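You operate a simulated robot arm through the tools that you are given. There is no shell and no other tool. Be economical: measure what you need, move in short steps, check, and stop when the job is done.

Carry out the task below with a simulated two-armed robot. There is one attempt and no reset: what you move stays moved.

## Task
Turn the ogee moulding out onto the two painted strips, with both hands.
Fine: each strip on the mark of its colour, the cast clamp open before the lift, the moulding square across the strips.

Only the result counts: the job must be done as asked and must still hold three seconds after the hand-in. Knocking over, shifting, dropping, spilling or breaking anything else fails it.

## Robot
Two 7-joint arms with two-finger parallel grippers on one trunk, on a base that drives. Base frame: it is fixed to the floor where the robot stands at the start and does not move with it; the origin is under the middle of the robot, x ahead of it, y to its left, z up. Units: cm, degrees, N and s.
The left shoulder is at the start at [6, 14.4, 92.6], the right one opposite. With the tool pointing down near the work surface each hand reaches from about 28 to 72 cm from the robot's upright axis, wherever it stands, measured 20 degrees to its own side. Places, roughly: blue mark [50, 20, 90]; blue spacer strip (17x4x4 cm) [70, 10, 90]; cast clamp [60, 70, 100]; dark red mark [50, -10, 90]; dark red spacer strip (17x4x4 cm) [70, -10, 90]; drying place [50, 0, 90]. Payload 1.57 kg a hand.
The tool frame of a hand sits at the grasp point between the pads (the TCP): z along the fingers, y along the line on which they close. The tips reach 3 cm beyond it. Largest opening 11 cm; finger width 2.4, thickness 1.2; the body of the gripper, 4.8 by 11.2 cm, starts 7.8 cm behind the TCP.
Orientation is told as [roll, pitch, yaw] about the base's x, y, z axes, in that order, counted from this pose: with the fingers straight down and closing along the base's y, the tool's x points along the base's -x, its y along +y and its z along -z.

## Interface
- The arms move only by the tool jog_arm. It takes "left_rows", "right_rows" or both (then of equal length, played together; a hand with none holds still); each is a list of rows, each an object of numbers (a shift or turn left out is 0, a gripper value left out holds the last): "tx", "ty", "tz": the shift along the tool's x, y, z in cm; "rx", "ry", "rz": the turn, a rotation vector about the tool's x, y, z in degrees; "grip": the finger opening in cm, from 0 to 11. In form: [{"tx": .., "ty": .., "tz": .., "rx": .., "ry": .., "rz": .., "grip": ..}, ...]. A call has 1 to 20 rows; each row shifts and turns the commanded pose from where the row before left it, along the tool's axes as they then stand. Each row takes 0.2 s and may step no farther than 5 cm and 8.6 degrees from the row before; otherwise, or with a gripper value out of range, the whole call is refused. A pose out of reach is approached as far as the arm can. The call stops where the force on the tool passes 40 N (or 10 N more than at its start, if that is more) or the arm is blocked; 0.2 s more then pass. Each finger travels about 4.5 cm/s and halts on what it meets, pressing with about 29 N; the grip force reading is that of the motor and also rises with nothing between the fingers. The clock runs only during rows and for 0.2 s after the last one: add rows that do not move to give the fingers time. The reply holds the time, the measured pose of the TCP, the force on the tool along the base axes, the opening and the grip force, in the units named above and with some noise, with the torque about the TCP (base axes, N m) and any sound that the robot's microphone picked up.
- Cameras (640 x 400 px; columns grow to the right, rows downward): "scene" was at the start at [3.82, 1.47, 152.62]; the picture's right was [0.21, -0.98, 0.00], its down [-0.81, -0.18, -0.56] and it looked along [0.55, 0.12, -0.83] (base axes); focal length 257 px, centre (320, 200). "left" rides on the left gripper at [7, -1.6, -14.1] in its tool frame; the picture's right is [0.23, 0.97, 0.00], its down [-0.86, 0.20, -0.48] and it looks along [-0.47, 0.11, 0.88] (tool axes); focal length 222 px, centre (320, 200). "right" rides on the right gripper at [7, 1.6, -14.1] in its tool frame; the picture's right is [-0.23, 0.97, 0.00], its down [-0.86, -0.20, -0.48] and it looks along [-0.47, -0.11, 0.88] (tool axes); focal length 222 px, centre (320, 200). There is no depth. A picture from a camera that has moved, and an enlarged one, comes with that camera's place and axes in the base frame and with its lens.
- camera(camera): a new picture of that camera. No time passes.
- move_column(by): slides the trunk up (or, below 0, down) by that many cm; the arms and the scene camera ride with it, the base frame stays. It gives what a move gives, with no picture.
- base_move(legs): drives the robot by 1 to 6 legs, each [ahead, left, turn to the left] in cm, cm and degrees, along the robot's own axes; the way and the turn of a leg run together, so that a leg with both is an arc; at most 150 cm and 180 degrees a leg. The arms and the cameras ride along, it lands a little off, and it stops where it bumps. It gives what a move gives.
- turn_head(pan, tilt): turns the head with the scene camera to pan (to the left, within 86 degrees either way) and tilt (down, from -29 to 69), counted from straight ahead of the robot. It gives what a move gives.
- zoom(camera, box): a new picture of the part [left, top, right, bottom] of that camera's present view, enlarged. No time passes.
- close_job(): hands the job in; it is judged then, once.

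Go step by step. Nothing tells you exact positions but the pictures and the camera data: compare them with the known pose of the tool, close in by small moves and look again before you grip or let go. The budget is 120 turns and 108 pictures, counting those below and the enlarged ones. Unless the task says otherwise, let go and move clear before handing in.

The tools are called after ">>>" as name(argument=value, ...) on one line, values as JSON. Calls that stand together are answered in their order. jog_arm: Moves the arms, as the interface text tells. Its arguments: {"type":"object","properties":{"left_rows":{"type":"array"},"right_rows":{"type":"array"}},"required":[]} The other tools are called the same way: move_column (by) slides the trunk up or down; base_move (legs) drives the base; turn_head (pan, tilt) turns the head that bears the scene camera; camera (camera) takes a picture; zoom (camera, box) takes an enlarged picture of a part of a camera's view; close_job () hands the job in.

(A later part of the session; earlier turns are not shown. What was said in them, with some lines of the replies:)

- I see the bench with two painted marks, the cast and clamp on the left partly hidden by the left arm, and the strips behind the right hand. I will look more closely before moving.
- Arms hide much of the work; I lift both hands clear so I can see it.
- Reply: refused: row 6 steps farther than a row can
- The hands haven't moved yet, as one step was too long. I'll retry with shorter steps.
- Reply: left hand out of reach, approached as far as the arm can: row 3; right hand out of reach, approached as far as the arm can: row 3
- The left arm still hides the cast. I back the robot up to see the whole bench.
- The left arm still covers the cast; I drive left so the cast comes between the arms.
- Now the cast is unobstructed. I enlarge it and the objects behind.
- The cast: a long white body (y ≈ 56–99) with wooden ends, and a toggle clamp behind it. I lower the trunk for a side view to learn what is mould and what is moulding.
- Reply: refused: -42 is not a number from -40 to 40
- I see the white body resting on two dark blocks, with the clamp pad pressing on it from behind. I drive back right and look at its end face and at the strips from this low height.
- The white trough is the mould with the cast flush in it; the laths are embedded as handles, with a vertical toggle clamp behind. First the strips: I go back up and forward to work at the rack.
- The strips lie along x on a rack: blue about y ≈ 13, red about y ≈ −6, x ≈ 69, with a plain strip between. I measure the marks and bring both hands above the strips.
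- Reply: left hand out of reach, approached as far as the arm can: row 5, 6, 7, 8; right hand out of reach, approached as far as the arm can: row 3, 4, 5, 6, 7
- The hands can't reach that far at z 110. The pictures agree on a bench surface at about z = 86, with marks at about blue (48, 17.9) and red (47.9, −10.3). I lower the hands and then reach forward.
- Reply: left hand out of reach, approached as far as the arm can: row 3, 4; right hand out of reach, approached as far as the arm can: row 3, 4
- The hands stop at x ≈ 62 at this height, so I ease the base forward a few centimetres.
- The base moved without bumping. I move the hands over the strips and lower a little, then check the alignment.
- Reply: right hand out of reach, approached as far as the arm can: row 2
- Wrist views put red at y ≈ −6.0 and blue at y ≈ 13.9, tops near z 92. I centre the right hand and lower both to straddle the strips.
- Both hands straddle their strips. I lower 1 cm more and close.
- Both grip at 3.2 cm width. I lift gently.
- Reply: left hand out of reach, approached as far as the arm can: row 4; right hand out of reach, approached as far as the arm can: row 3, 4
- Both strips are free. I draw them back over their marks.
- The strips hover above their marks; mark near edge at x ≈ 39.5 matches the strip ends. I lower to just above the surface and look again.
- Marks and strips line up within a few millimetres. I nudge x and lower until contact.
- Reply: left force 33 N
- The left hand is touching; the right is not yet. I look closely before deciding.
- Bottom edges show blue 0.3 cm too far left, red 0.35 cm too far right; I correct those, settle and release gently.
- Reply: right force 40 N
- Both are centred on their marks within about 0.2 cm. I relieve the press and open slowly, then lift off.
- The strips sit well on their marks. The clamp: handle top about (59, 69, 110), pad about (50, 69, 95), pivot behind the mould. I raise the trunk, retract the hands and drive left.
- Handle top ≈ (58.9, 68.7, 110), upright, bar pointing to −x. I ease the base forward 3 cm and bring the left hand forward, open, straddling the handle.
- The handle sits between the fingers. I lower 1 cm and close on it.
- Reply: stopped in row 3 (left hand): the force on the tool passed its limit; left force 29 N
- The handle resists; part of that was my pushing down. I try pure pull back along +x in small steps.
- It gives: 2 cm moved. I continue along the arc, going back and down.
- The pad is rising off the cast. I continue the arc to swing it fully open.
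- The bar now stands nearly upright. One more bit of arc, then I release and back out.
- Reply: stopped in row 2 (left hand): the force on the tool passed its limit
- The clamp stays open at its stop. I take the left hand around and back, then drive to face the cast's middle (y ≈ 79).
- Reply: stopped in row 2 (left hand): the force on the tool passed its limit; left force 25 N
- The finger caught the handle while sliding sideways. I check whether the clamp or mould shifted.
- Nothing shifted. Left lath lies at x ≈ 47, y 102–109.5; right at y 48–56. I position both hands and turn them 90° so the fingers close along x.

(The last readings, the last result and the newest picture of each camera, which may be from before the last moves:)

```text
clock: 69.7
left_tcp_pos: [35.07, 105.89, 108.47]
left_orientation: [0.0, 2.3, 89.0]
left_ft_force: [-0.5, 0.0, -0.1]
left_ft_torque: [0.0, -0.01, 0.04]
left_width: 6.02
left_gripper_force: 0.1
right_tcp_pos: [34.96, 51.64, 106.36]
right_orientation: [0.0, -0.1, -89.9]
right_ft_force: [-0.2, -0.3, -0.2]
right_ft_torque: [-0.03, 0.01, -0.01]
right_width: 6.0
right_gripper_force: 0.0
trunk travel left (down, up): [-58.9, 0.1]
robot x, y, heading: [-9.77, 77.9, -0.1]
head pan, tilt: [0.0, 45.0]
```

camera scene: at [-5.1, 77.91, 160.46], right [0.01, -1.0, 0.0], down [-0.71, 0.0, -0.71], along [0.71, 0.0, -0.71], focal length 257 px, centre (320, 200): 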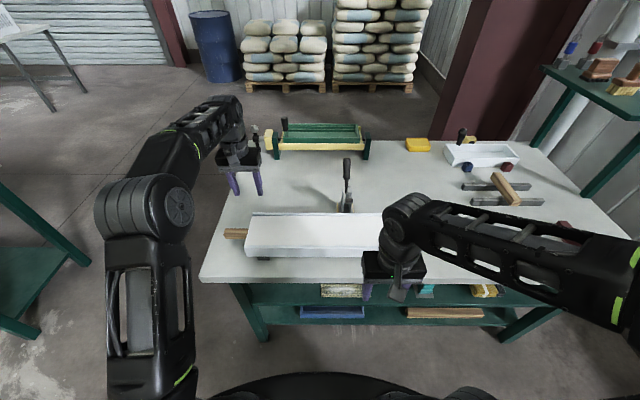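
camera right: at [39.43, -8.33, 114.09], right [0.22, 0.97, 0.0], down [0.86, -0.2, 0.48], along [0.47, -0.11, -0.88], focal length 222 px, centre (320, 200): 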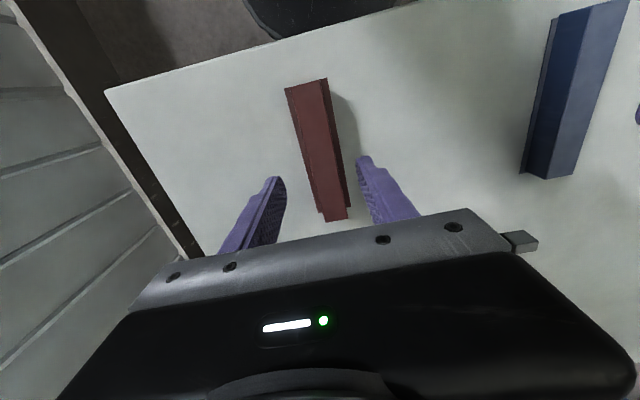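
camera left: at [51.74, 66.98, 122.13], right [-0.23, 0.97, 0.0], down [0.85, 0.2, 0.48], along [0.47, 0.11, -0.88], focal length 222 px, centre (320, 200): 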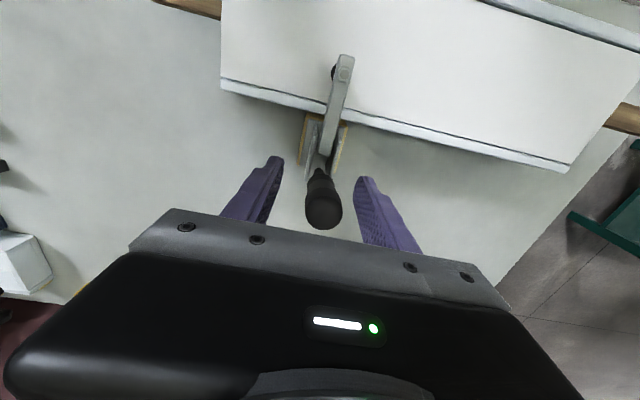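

>>> jog_arm(left_rows=[{"rx": 2.3, "rz": -1}, {}])

>>> base_move(legs=[[12, 0.8, 0]])

>>> camera(camera="left")

>>> camera(camera="right")

>>> camera(camera="scene")

```text
clock: 70.3
left_tcp_pos: [35.23, 105.97, 108.46]
left_orientation: [-2.2, 2.4, 89.9]
left_ft_force: [-0.1, 0.3, 0.1]
left_ft_torque: [0.0, -0.03, 0.02]
left_width: 6.0
left_gripper_force: 0.0
right_tcp_pos: [34.99, 51.55, 106.38]
right_orientation: [0.0, 0.0, -89.8]
right_ft_force: [-0.4, 0.8, -0.4]
right_ft_torque: [-0.02, 0.01, 0.02]
right_width: 6.01
right_gripper_force: 0.0
trunk travel left (down, up): [-58.9, 0.1]
robot x, y, heading: [-10.29, 77.87, 0.3]
head pan, tilt: [0.0, 45.0]
```

```text
clock: 71.5
left_tcp_pos: [47.7, 106.87, 108.39]
left_orientation: [-2.2, 2.4, 90.0]
left_ft_force: [-0.1, -0.4, -0.1]
left_ft_torque: [-0.04, 0.06, 0.01]
left_width: 6.01
left_gripper_force: 0.2
right_tcp_pos: [47.68, 52.54, 106.21]
right_orientation: [0.0, -0.1, -89.7]
right_ft_force: [1.0, 1.0, -0.2]
right_ft_torque: [0.02, 0.07, 0.01]
right_width: 6.0
right_gripper_force: 0.0
trunk travel left (down, up): [-58.9, 0.1]
robot x, y, heading: [2.71, 78.92, 0.1]
head pan, tilt: [0.0, 45.0]
```

```text
41 pictures are left
camera left: at [48.75, 100.68, 122.92], right [-0.97, -0.23, -0.03], down [-0.22, 0.87, 0.43], along [-0.07, 0.43, -0.9], focal length 222 px, centre (320, 200)
```

left: 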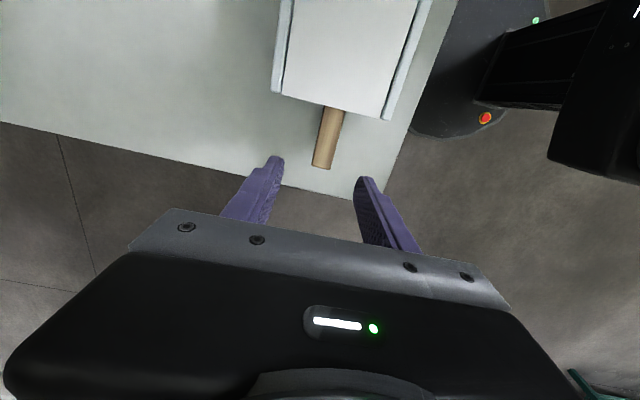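

```text
40 pictures are left
camera right: at [49.18, 59.52, 120.31], right [0.97, -0.22, 0.0], down [-0.2, -0.86, 0.48], along [-0.11, -0.47, -0.88], focal length 222 px, centre (320, 200)
```

right: 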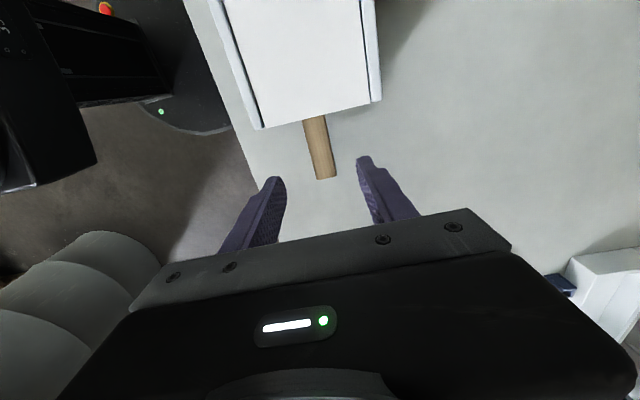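

```text
39 pictures are left
camera scene: at [7.64, 78.81, 160.45], right [0.01, -1.0, 0.0], down [-0.71, 0.0, -0.71], along [0.71, 0.0, -0.71], focal length 257 px, centre (320, 200)
```

scene: 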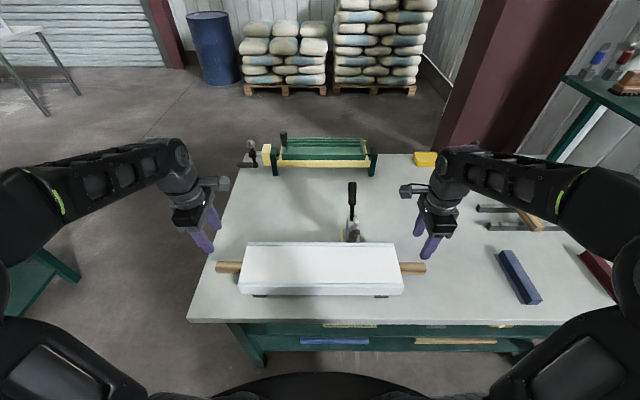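

Lath lines are at x ≈ 47.5 on both ends (y 48.4–55.6 and 102.2–109.4), so the cast lies square with y. I level the left hand and lower both to just above the laths.

>>> jog_arm(left_rows=[{"rx": -2.2, "ry": -2.4}, {"tx": 1.1, "ty": 0.2}, {"tz": 4.3}, {"tz": 4.3}, {"tz": 3}, {}], right_rows=[{}, {"tx": -0.5, "ty": -0.2}, {"tz": 3.6}, {"tz": 3.6}, {"tz": 2.3}, {}])

>>> camera(camera="left")

>>> camera(camera="right")

```text
clock: 72.9
left_tcp_pos: [47.16, 106.09, 96.77]
left_orientation: [-0.1, 0.0, 89.9]
left_ft_force: [-0.3, 0.1, -0.6]
left_ft_torque: [0.02, -0.01, -0.02]
left_width: 6.02
left_gripper_force: 0.0
right_tcp_pos: [47.31, 52.06, 96.74]
right_orientation: [0.0, 0.0, -89.9]
right_ft_force: [-0.4, -0.2, 0.2]
right_ft_torque: [-0.01, -0.04, 0.02]
right_width: 6.01
right_gripper_force: 0.0
trunk travel left (down, up): [-58.9, 0.1]
robot x, y, heading: [2.12, 78.85, 0.3]
head pan, tilt: [0.0, 45.0]
```

```text
38 pictures are left
camera left: at [48.7, 99.24, 111.1], right [-0.97, -0.23, 0.0], down [-0.2, 0.85, 0.48], along [-0.11, 0.47, -0.88], focal length 222 px, centre (320, 200)
```

left: 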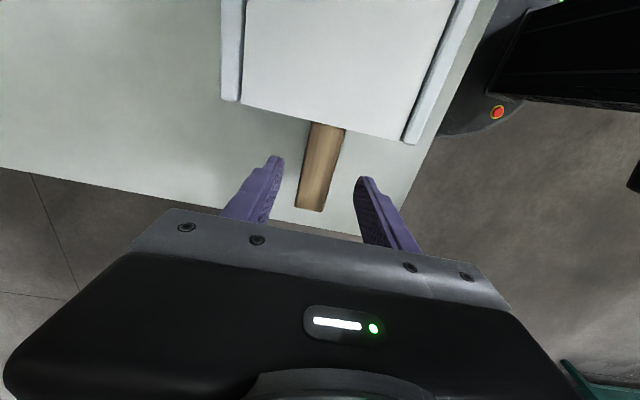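

```text
37 pictures are left
camera right: at [48.79, 59.01, 110.82], right [0.97, -0.22, 0.0], down [-0.2, -0.86, 0.48], along [-0.11, -0.47, -0.88], focal length 222 px, centre (320, 200)
```

right: 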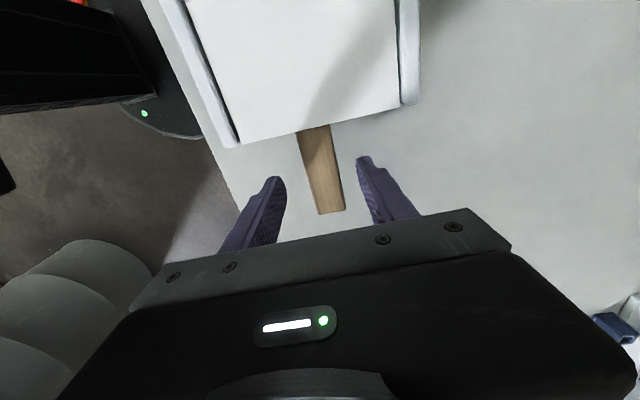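

Laths are centred between the fingers. I descend around them and close both grippers.

>>> jog_arm(left_rows=[{"ty": -0.24}, {"tz": 1.7}, {"tz": 1.7}, {"tz": 1.6}, {}, {"grip": 4.5}, {"grip": 3}, {"grip": 1.5}, {}, {}], right_rows=[{"ty": 0.1}, {"tz": 1.7}, {"tz": 1.7}, {"tz": 1.6}, {}, {"grip": 4.5}, {"grip": 3}, {"grip": 1.5}, {}, {}])

>>> camera(camera="right")

```text
clock: 75.1
left_tcp_pos: [47.58, 106.1, 91.84]
left_orientation: [-0.1, -0.1, 90.0]
left_ft_force: [-5.4, 1.2, 1.0]
left_ft_torque: [-0.27, 0.22, -0.57]
left_width: 2.79
left_gripper_force: 28.9
right_tcp_pos: [47.37, 52.07, 92.04]
right_orientation: [0.0, -0.1, -89.9]
right_ft_force: [3.6, 0.5, -0.4]
right_ft_torque: [-0.13, -0.03, -0.73]
right_width: 2.79
right_gripper_force: 28.7
trunk travel left (down, up): [-58.9, 0.1]
robot x, y, heading: [2.81, 78.62, 0.8]
head pan, tilt: [0.0, 45.0]
```

```text
36 pictures are left
camera right: at [48.95, 59.03, 106.08], right [0.97, -0.22, 0.0], down [-0.2, -0.86, 0.48], along [-0.11, -0.47, -0.88], focal length 222 px, centre (320, 200)
```

right: 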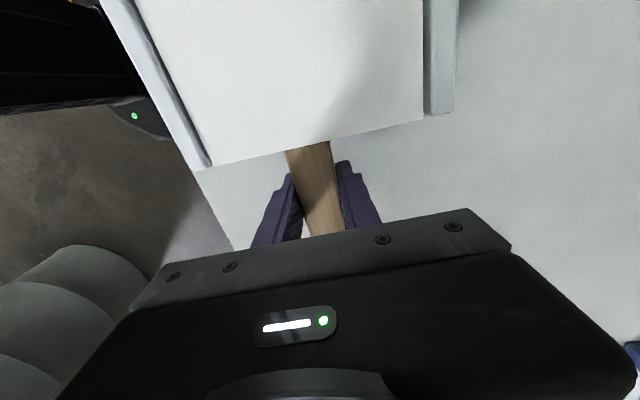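

Both hands hold the laths (2.8 cm). I lift slowly together.

>>> jog_arm(left_rows=[{"tz": -0.3}, {"tz": -0.3}, {"tz": -0.4}, {"tz": -0.5}, {"tz": -0.5}, {}], right_rows=[{"tz": -0.3}, {"tz": -0.3}, {"tz": -0.4}, {"tz": -0.5}, {"tz": -0.5}, {}])

>>> camera(camera="scene")

```text
clock: 76.5
left_tcp_pos: [47.75, 105.71, 93.86]
left_orientation: [0.0, -0.1, 90.1]
left_ft_force: [-2.9, 12.2, -6.8]
left_ft_torque: [-0.26, 0.15, -0.76]
left_width: 2.81
left_gripper_force: 28.8
right_tcp_pos: [47.28, 51.98, 93.87]
right_orientation: [-0.1, -0.1, -89.8]
right_ft_force: [2.9, -12.0, -6.9]
right_ft_torque: [0.04, -0.19, -0.77]
right_width: 2.81
right_gripper_force: 28.9
trunk travel left (down, up): [-58.9, 0.1]
robot x, y, heading: [3.11, 79.3, 0.4]
head pan, tilt: [0.0, 45.0]
```

```text
35 pictures are left
camera scene: at [7.56, 78.8, 160.45], right [0.01, -1.0, 0.0], down [-0.71, 0.0, -0.71], along [0.71, 0.0, -0.71], focal length 257 px, centre (320, 200)
```

scene: 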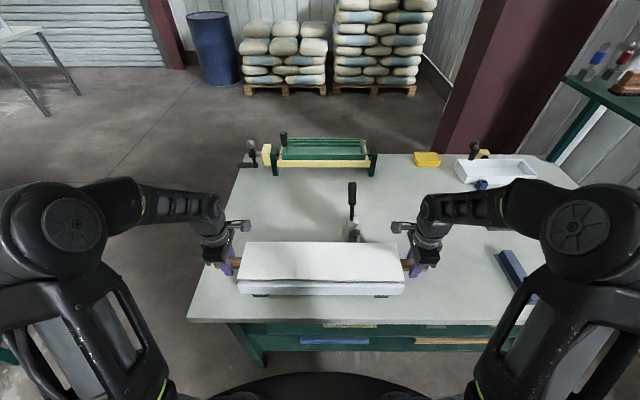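

The cast is coming out cleanly (about 7 N per hand). I continue lifting, easing the slight squeeze along the lath.

>>> jog_arm(left_rows=[{"tz": -0.6, "tx": -0.1}, {"tz": -0.8, "tx": -0.1}, {"tz": -1}, {"tz": -1}, {"tz": -1}, {"tz": -1}, {"tz": -1}, {"tz": -1}, {"tz": -1}, {}], right_rows=[{"tz": -0.6, "tx": -0.1}, {"tz": -0.8, "tx": -0.1}, {"tz": -1}, {"tz": -1}, {"tz": -1}, {"tz": -1}, {"tz": -1}, {"tz": -1}, {"tz": -1}, {}])

>>> zoom(camera="scene", box=[200, 180, 460, 320])

```text
clock: 78.7
left_tcp_pos: [47.97, 106.06, 102.34]
left_orientation: [-0.1, -0.1, 90.0]
left_ft_force: [-2.7, -17.2, -9.1]
left_ft_torque: [0.41, 0.03, -0.69]
left_width: 2.8
left_gripper_force: 28.6
right_tcp_pos: [47.48, 51.7, 102.29]
right_orientation: [-0.1, 0.0, -89.9]
right_ft_force: [2.3, 16.8, -5.4]
right_ft_torque: [0.44, -0.02, -0.73]
right_width: 2.81
right_gripper_force: 29.0
trunk travel left (down, up): [-58.9, 0.1]
robot x, y, heading: [2.4, 78.84, 0.4]
head pan, tilt: [0.0, 45.0]
```

```text
2.46 times, centred on (330, 250) of scene
camera zoom: at [7.56, 78.8, 160.45], right [0.01, -1.0, 0.0], down [-0.71, 0.0, -0.71], along [0.71, 0.0, -0.71], focal length 632 px, centre (295, 77)
```

zoom: 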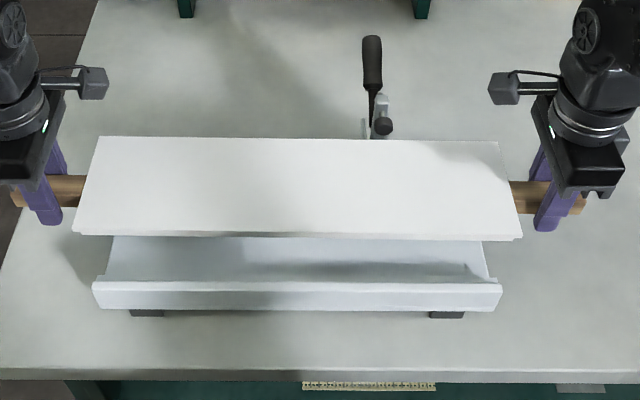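

The moulding is out and the mould stayed put. I back off from the clamp and drive right towards the strips.

>>> jog_arm(left_rows=[{"tx": 0.08, "tz": -0.5}, {"tz": -0.5}, {}], right_rows=[{"tx": 0.08, "tz": -0.5}, {"tz": -0.5}, {}])

>>> base_move(legs=[[-14, 0, 0]])

>>> camera(camera="scene")

```text
clock: 79.5
left_tcp_pos: [47.67, 106.11, 103.09]
left_orientation: [0.0, -0.1, 90.1]
left_ft_force: [-2.1, -2.2, -6.0]
left_ft_torque: [-0.54, 0.03, -0.52]
left_width: 2.79
left_gripper_force: 28.7
right_tcp_pos: [47.45, 51.68, 103.21]
right_orientation: [-0.2, -0.1, -90.0]
right_ft_force: [1.6, 2.4, -8.5]
right_ft_torque: [0.14, -0.05, -0.62]
right_width: 2.81
right_gripper_force: 29.5
trunk travel left (down, up): [-58.9, 0.1]
robot x, y, heading: [2.83, 78.77, 0.2]
head pan, tilt: [0.0, 45.0]
```

```text
clock: 80.9
left_tcp_pos: [33.82, 106.01, 103.2]
left_orientation: [0.0, -0.1, 90.0]
left_ft_force: [-2.7, 12.5, -6.5]
left_ft_torque: [0.02, -0.05, -0.67]
left_width: 2.82
left_gripper_force: 28.9
right_tcp_pos: [33.65, 51.7, 103.32]
right_orientation: [0.0, -0.1, -89.9]
right_ft_force: [2.4, -12.2, -7.5]
right_ft_torque: [-0.59, -0.02, -0.63]
right_width: 2.81
right_gripper_force: 28.6
trunk travel left (down, up): [-58.9, 0.1]
robot x, y, heading: [-11.56, 78.72, 0.2]
head pan, tilt: [0.0, 45.0]
```

```text
33 pictures are left
camera scene: at [-6.43, 78.71, 160.46], right [0.01, -1.0, 0.0], down [-0.71, 0.0, -0.71], along [0.71, 0.0, -0.71], focal length 257 px, centre (320, 200)
```

scene: 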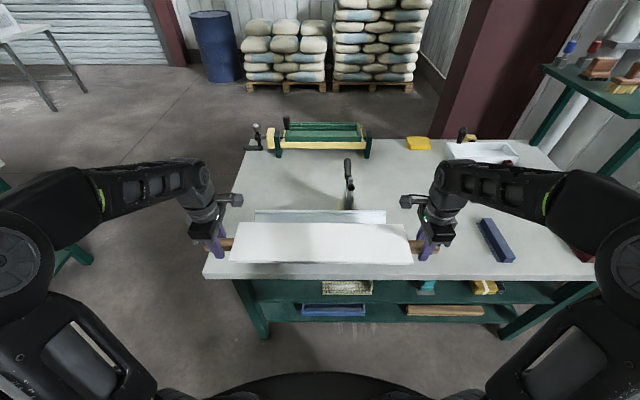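

Holding steady. I drive right by 75 cm in two legs.

>>> base_move(legs=[[0, -40, 0], [0, -35, 0]])

>>> camera(camera="scene")

```text
clock: 85.2
left_tcp_pos: [34.03, 30.64, 103.17]
left_orientation: [0.0, -0.2, 89.5]
left_ft_force: [-2.1, -0.2, -8.4]
left_ft_torque: [0.37, 0.07, -0.74]
left_width: 2.8
left_gripper_force: 28.9
right_tcp_pos: [33.34, -23.57, 103.25]
right_orientation: [-0.1, -0.1, -90.4]
right_ft_force: [2.2, -0.4, -5.7]
right_ft_torque: [0.34, -0.1, -0.68]
right_width: 2.8
right_gripper_force: 29.3
trunk travel left (down, up): [-58.9, 0.1]
robot x, y, heading: [-11.45, 4.22, 0.0]
head pan, tilt: [0.0, 45.0]
```

```text
32 pictures are left
camera scene: at [-6.31, 3.82, 160.45], right [0.0, -1.0, 0.0], down [-0.71, 0.0, -0.71], along [0.71, 0.0, -0.71], focal length 257 px, centre (320, 200)
```

scene: 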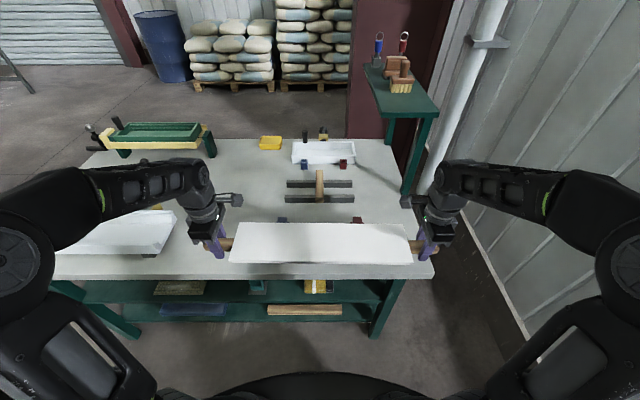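

I drive forward over the strips, trimming heading by half a degree.

>>> base_move(legs=[[14, 0, 0.5]])

>>> camera(camera="scene")

>>> camera(camera="left")

>>> camera(camera="right")

```text
clock: 86.5
left_tcp_pos: [47.72, 31.19, 103.27]
left_orientation: [0.1, -0.2, 90.1]
left_ft_force: [-2.8, -1.0, -7.0]
left_ft_torque: [-0.04, 0.07, -0.88]
left_width: 2.79
left_gripper_force: 28.8
right_tcp_pos: [47.59, -23.04, 103.21]
right_orientation: [-0.1, -0.1, -89.9]
right_ft_force: [3.4, 0.0, -7.9]
right_ft_torque: [-0.09, 0.01, -0.83]
right_width: 2.79
right_gripper_force: 28.6
trunk travel left (down, up): [-58.9, 0.1]
robot x, y, heading: [2.23, 3.45, 0.5]
head pan, tilt: [0.0, 45.0]
```

```text
31 pictures are left
camera scene: at [7.79, 4.01, 160.44], right [0.01, -1.0, 0.0], down [-0.71, 0.0, -0.71], along [0.71, 0.0, -0.71], focal length 257 px, centre (320, 200)
```

scene: 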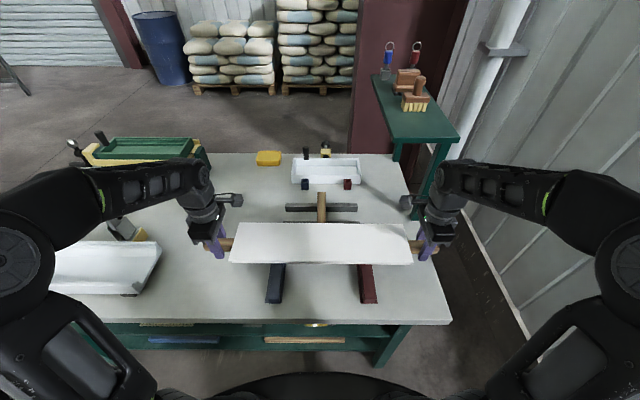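

```text
30 pictures are left
camera left: at [49.41, 24.36, 117.27], right [-0.97, -0.23, 0.0], down [-0.2, 0.85, 0.48], along [-0.11, 0.47, -0.88], focal length 222 px, centre (320, 200)
```

left: 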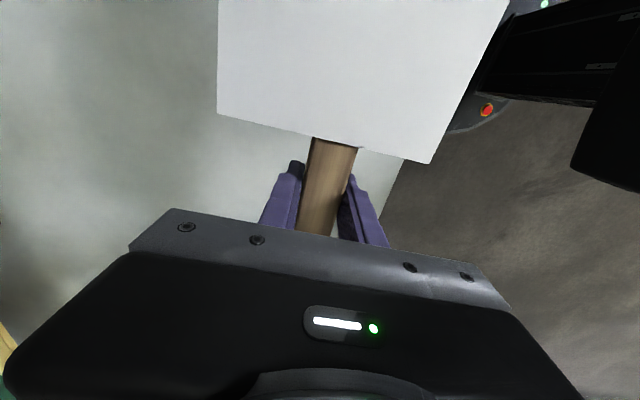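

```text
29 pictures are left
camera right: at [49.16, -16.03, 117.2], right [0.97, -0.23, 0.0], down [-0.2, -0.85, 0.48], along [-0.11, -0.47, -0.88], focal length 222 px, centre (320, 200)
```

right: 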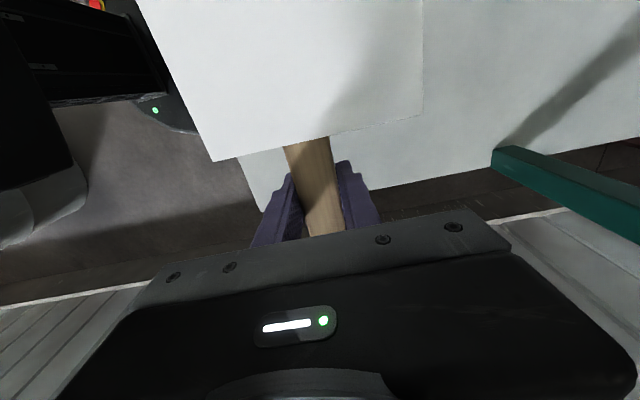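

The moulding is centred over the strips (lath mid y ≈ 4.1, x ≈ 48) and square. I lower it most of the way.

>>> jog_arm(left_rows=[{"tz": 1, "tx": 0.1}, {"tz": 1.2, "tx": 0.1}, {"tz": 1.2}, {"tz": 1.2}, {"tz": 1.2}, {"tz": 1}, {}], right_rows=[{"tz": 1, "tx": -0.1}, {"tz": 1.2, "tx": -0.1}, {"tz": 1.2}, {"tz": 1.2}, {"tz": 1.2}, {"tz": 1}, {}])

>>> zoom(camera="scene", box=[200, 190, 460, 340])

```text
clock: 88.1
left_tcp_pos: [47.67, 31.13, 96.35]
left_orientation: [-0.1, -0.1, 90.0]
left_ft_force: [-1.5, -1.3, -5.2]
left_ft_torque: [-0.77, -0.05, -0.56]
left_width: 2.8
left_gripper_force: 28.6
right_tcp_pos: [47.29, -23.16, 96.61]
right_orientation: [-0.1, -0.1, -89.8]
right_ft_force: [2.6, 1.1, -10.8]
right_ft_torque: [-0.67, 0.01, -0.53]
right_width: 2.8
right_gripper_force: 29.5
trunk travel left (down, up): [-58.9, 0.1]
robot x, y, heading: [2.48, 3.89, 0.3]
head pan, tilt: [0.0, 45.0]
```

```text
2.46 times, centred on (330, 265) of scene
camera zoom: at [7.56, 4.01, 160.45], right [0.01, -1.0, 0.0], down [-0.71, 0.0, -0.71], along [0.71, 0.0, -0.71], focal length 632 px, centre (295, 40)
```

zoom: 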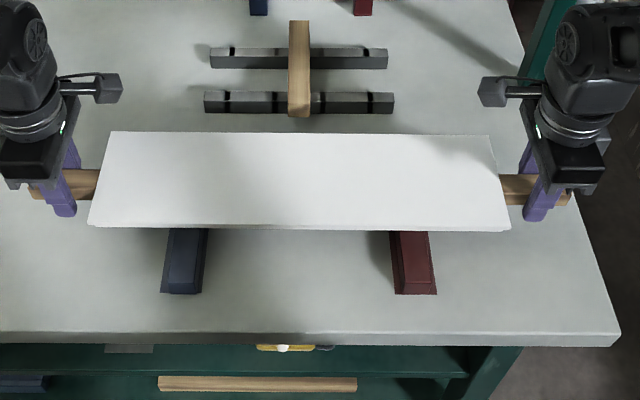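

>>> jog_arm(left_rows=[{"tz": 0.6}, {"tz": 0.7}, {"tz": 0.6}, {"tz": 0.5}, {"tz": 0.4}, {"tz": 0.4}, {"tz": 0.3}, {"tz": 0.3}, {}], right_rows=[{"tz": 0.8}, {"tz": 0.7}, {"tz": 0.6}, {"tz": 0.5}, {"tz": 0.4}, {"tz": 0.4}, {"tz": 0.3}, {"tz": 0.3}, {}])

>>> zoom(camera="scene", box=[200, 190, 460, 340])

```text
clock: 90.1
left_tcp_pos: [47.72, 31.09, 92.53]
left_orientation: [0.1, 0.0, 90.0]
left_ft_force: [-2.8, -5.4, -6.8]
left_ft_torque: [0.34, 0.02, -0.8]
left_width: 2.79
left_gripper_force: 29.2
right_tcp_pos: [47.41, -23.18, 92.43]
right_orientation: [-0.2, -0.1, -89.8]
right_ft_force: [4.1, 4.7, -7.5]
right_ft_torque: [-0.52, 0.0, -0.77]
right_width: 2.82
right_gripper_force: 28.6
trunk travel left (down, up): [-58.9, 0.1]
robot x, y, heading: [2.68, 4.2, 0.6]
head pan, tilt: [0.0, 45.0]
```

```text
2.46 times, centred on (330, 265) of scene
camera zoom: at [7.58, 4.01, 160.45], right [0.01, -1.0, 0.0], down [-0.71, 0.0, -0.71], along [0.71, 0.0, -0.71], focal length 632 px, centre (295, 40)
```

zoom: 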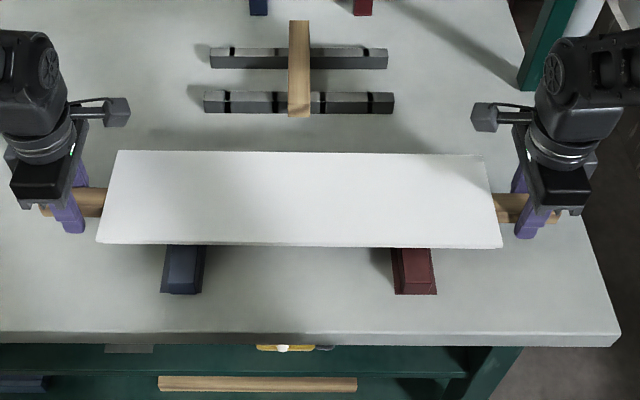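

>>> jog_arm(left_rows=[{"tz": 0.25}, {"tz": 0.25}, {"tz": 0.25}, {"tz": 0.25}, {}], right_rows=[{"tz": 0.25}, {"tz": 0.25}, {"tz": 0.25}, {"tz": 0.25}, {}])

```text
clock: 91.3
left_tcp_pos: [47.73, 31.02, 91.4]
left_orientation: [0.1, -0.1, 90.1]
left_ft_force: [-2.3, 7.0, -8.2]
left_ft_torque: [0.48, -0.05, -0.63]
left_width: 2.79
left_gripper_force: 29.2
right_tcp_pos: [47.5, -23.26, 91.27]
right_orientation: [-0.1, -0.1, -89.9]
right_ft_force: [2.5, -6.4, -5.3]
right_ft_torque: [0.3, 0.05, -0.77]
right_width: 2.79
right_gripper_force: 28.9
trunk travel left (down, up): [-58.9, 0.1]
robot x, y, heading: [2.84, 3.78, 0.4]
head pan, tilt: [0.0, 45.0]
```

>>> jog_arm(left_rows=[{"tz": 0.2}, {"tz": 0.2}, {"tz": 0.2}, {"tz": 0.2}, {}], right_rows=[{"tz": 0.2}, {"tz": 0.2}, {"tz": 0.2}, {"tz": 0.2}, {}])

>>> zoom(camera="scene", box=[230, 230, 430, 330])

```text
clock: 92.5
left_tcp_pos: [47.67, 31.0, 91.07]
left_orientation: [0.0, -0.1, 90.0]
left_ft_force: [-2.3, 12.3, 2.0]
left_ft_torque: [-0.78, 0.09, -0.73]
left_width: 2.75
left_gripper_force: 29.3
right_tcp_pos: [47.52, -23.19, 90.75]
right_orientation: [0.2, -0.1, -89.9]
right_ft_force: [3.3, -11.6, 17.4]
right_ft_torque: [-0.03, 0.52, -0.71]
right_width: 2.8
right_gripper_force: 29.2
trunk travel left (down, up): [-58.9, 0.1]
robot x, y, heading: [2.47, 4.58, 0.5]
head pan, tilt: [0.0, 45.0]
```

```text
3.20 times, centred on (330, 280) of scene
camera zoom: at [7.36, 4.1, 160.49], right [0.01, -1.0, 0.0], down [-0.71, -0.01, -0.71], along [0.71, 0.0, -0.71], focal length 822 px, centre (288, -56)
```

zoom: 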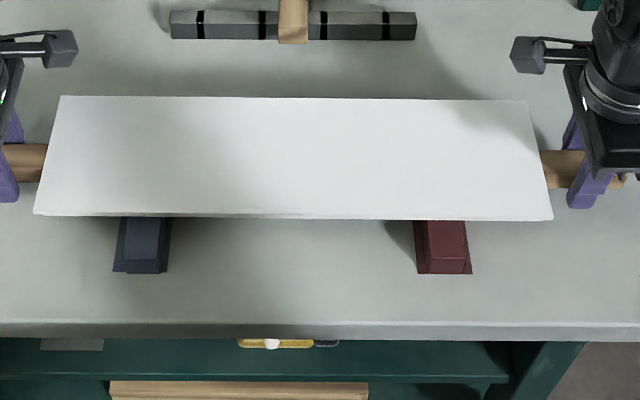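

The moulding rests on both strips. I ease the strain and open both hands slowly.

>>> jog_arm(left_rows=[{"tz": 0.1, "tx": -0.1}, {}, {"grip": 3}, {"grip": 3.4}, {"grip": 4}, {"grip": 5}, {"grip": 6}, {}], right_rows=[{"tz": -0.2, "tx": -0.1}, {}, {"grip": 3}, {"grip": 3.4}, {"grip": 4}, {"grip": 5}, {"grip": 6}, {}])

>>> camera(camera="left")

>>> camera(camera="right")

```text
clock: 94.3
left_tcp_pos: [47.69, 31.16, 90.72]
left_orientation: [0.0, -0.2, 90.0]
left_ft_force: [-0.2, -0.1, -0.3]
left_ft_torque: [-0.01, -0.04, 0.01]
left_width: 5.99
left_gripper_force: 0.0
right_tcp_pos: [47.39, -23.33, 90.85]
right_orientation: [0.0, -0.1, -90.0]
right_ft_force: [-0.9, -0.9, -0.9]
right_ft_torque: [-0.01, 0.01, -0.01]
right_width: 5.95
right_gripper_force: 0.1
trunk travel left (down, up): [-58.9, 0.1]
robot x, y, heading: [2.51, 3.91, 0.2]
head pan, tilt: [0.0, 45.0]
```

```text
25 pictures are left
camera left: at [49.27, 24.25, 104.98], right [-0.97, -0.23, 0.0], down [-0.2, 0.85, 0.48], along [-0.11, 0.47, -0.88], focal length 222 px, centre (320, 200)
```

left: 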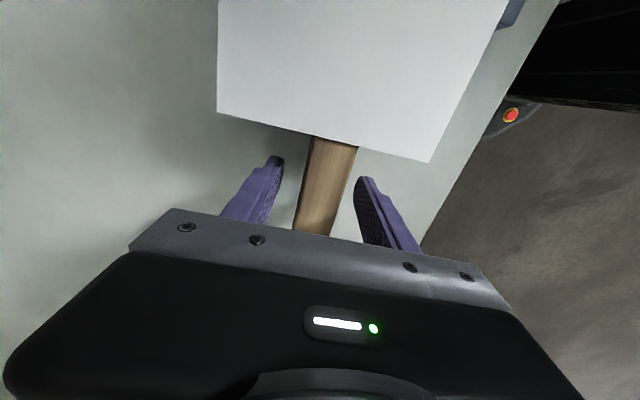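

```text
24 pictures are left
camera right: at [48.98, -16.3, 104.87], right [0.97, -0.23, 0.0], down [-0.2, -0.85, 0.48], along [-0.11, -0.47, -0.88], focal length 222 px, centre (320, 200)
```

right: 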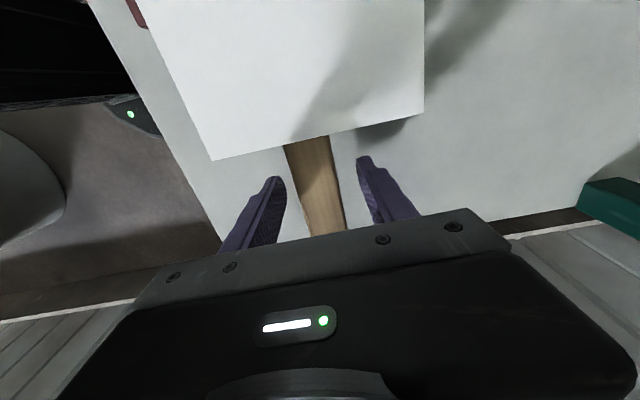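

The fingers are clear of the laths on both ends. I lift the hands straight up and check.

>>> jog_arm(left_rows=[{"tz": -1.5}, {"tz": -3}, {"tz": -4}, {"tz": -4}, {"tx": -4}, {}], right_rows=[{"tz": -1.5}, {"tz": -3}, {"tz": -4}, {"tz": -4}, {"tx": -4}, {}])

>>> zoom(camera="scene", box=[200, 190, 460, 340])

>>> camera(camera="scene")

```text
clock: 95.7
left_tcp_pos: [47.53, 35.01, 103.2]
left_orientation: [0.0, -0.2, 90.0]
left_ft_force: [-0.6, 0.4, -0.1]
left_ft_torque: [-0.02, -0.03, 0.04]
left_width: 5.98
left_gripper_force: 0.1
right_tcp_pos: [47.56, -27.41, 103.15]
right_orientation: [0.0, -0.1, -89.9]
right_ft_force: [-0.4, -0.3, 0.0]
right_ft_torque: [-0.06, -0.02, -0.02]
right_width: 6.01
right_gripper_force: 0.1
trunk travel left (down, up): [-58.9, 0.1]
robot x, y, heading: [2.79, 4.07, 0.6]
head pan, tilt: [0.0, 45.0]
```

```text
2.46 times, centred on (330, 265) of scene
camera zoom: at [7.42, 4.0, 160.46], right [0.01, -1.0, 0.0], down [-0.71, 0.0, -0.71], along [0.71, 0.0, -0.71], focal length 632 px, centre (295, 40)
```

zoom: 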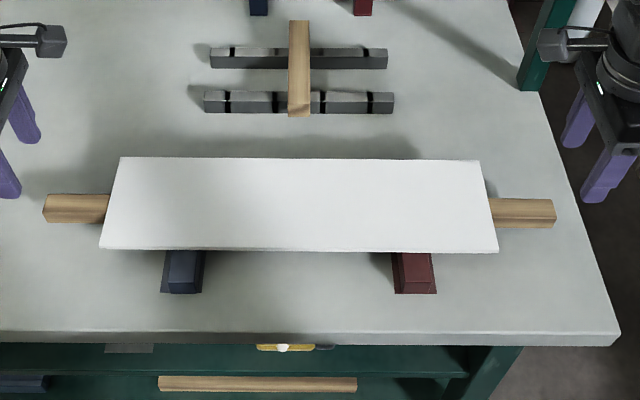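

```text
22 pictures are left
camera scene: at [7.42, 4.0, 160.46], right [0.01, -1.0, 0.0], down [-0.71, 0.0, -0.71], along [0.71, 0.0, -0.71], focal length 257 px, centre (320, 200)
```

scene: 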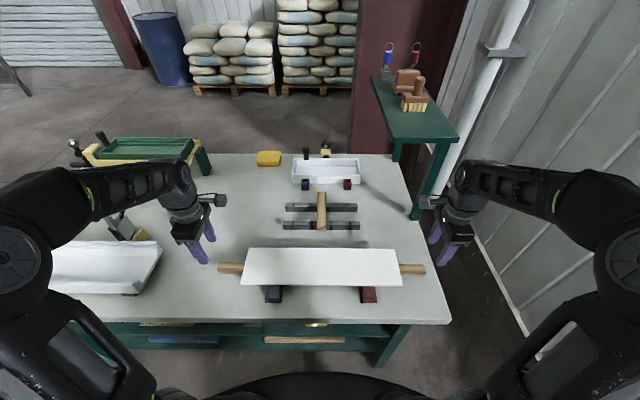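

The moulding rests level and square across both strips, each strip is on its mark, the clamp is open and both hands are clear. I hand in.

>>> close_job()

```text
The job is handed in.
```

The ogee moulding is out of its mould and lies square across the two strips, each on the mark of its colour. I opened the cast clamp before the lift, and both hands are clear.

One slip along the way: after opening the clamp, a finger of the left hand caught its handle, reading about 24 N when the move stopped. I checked the pictures afterwards and saw no shift in the clamp or the mould.
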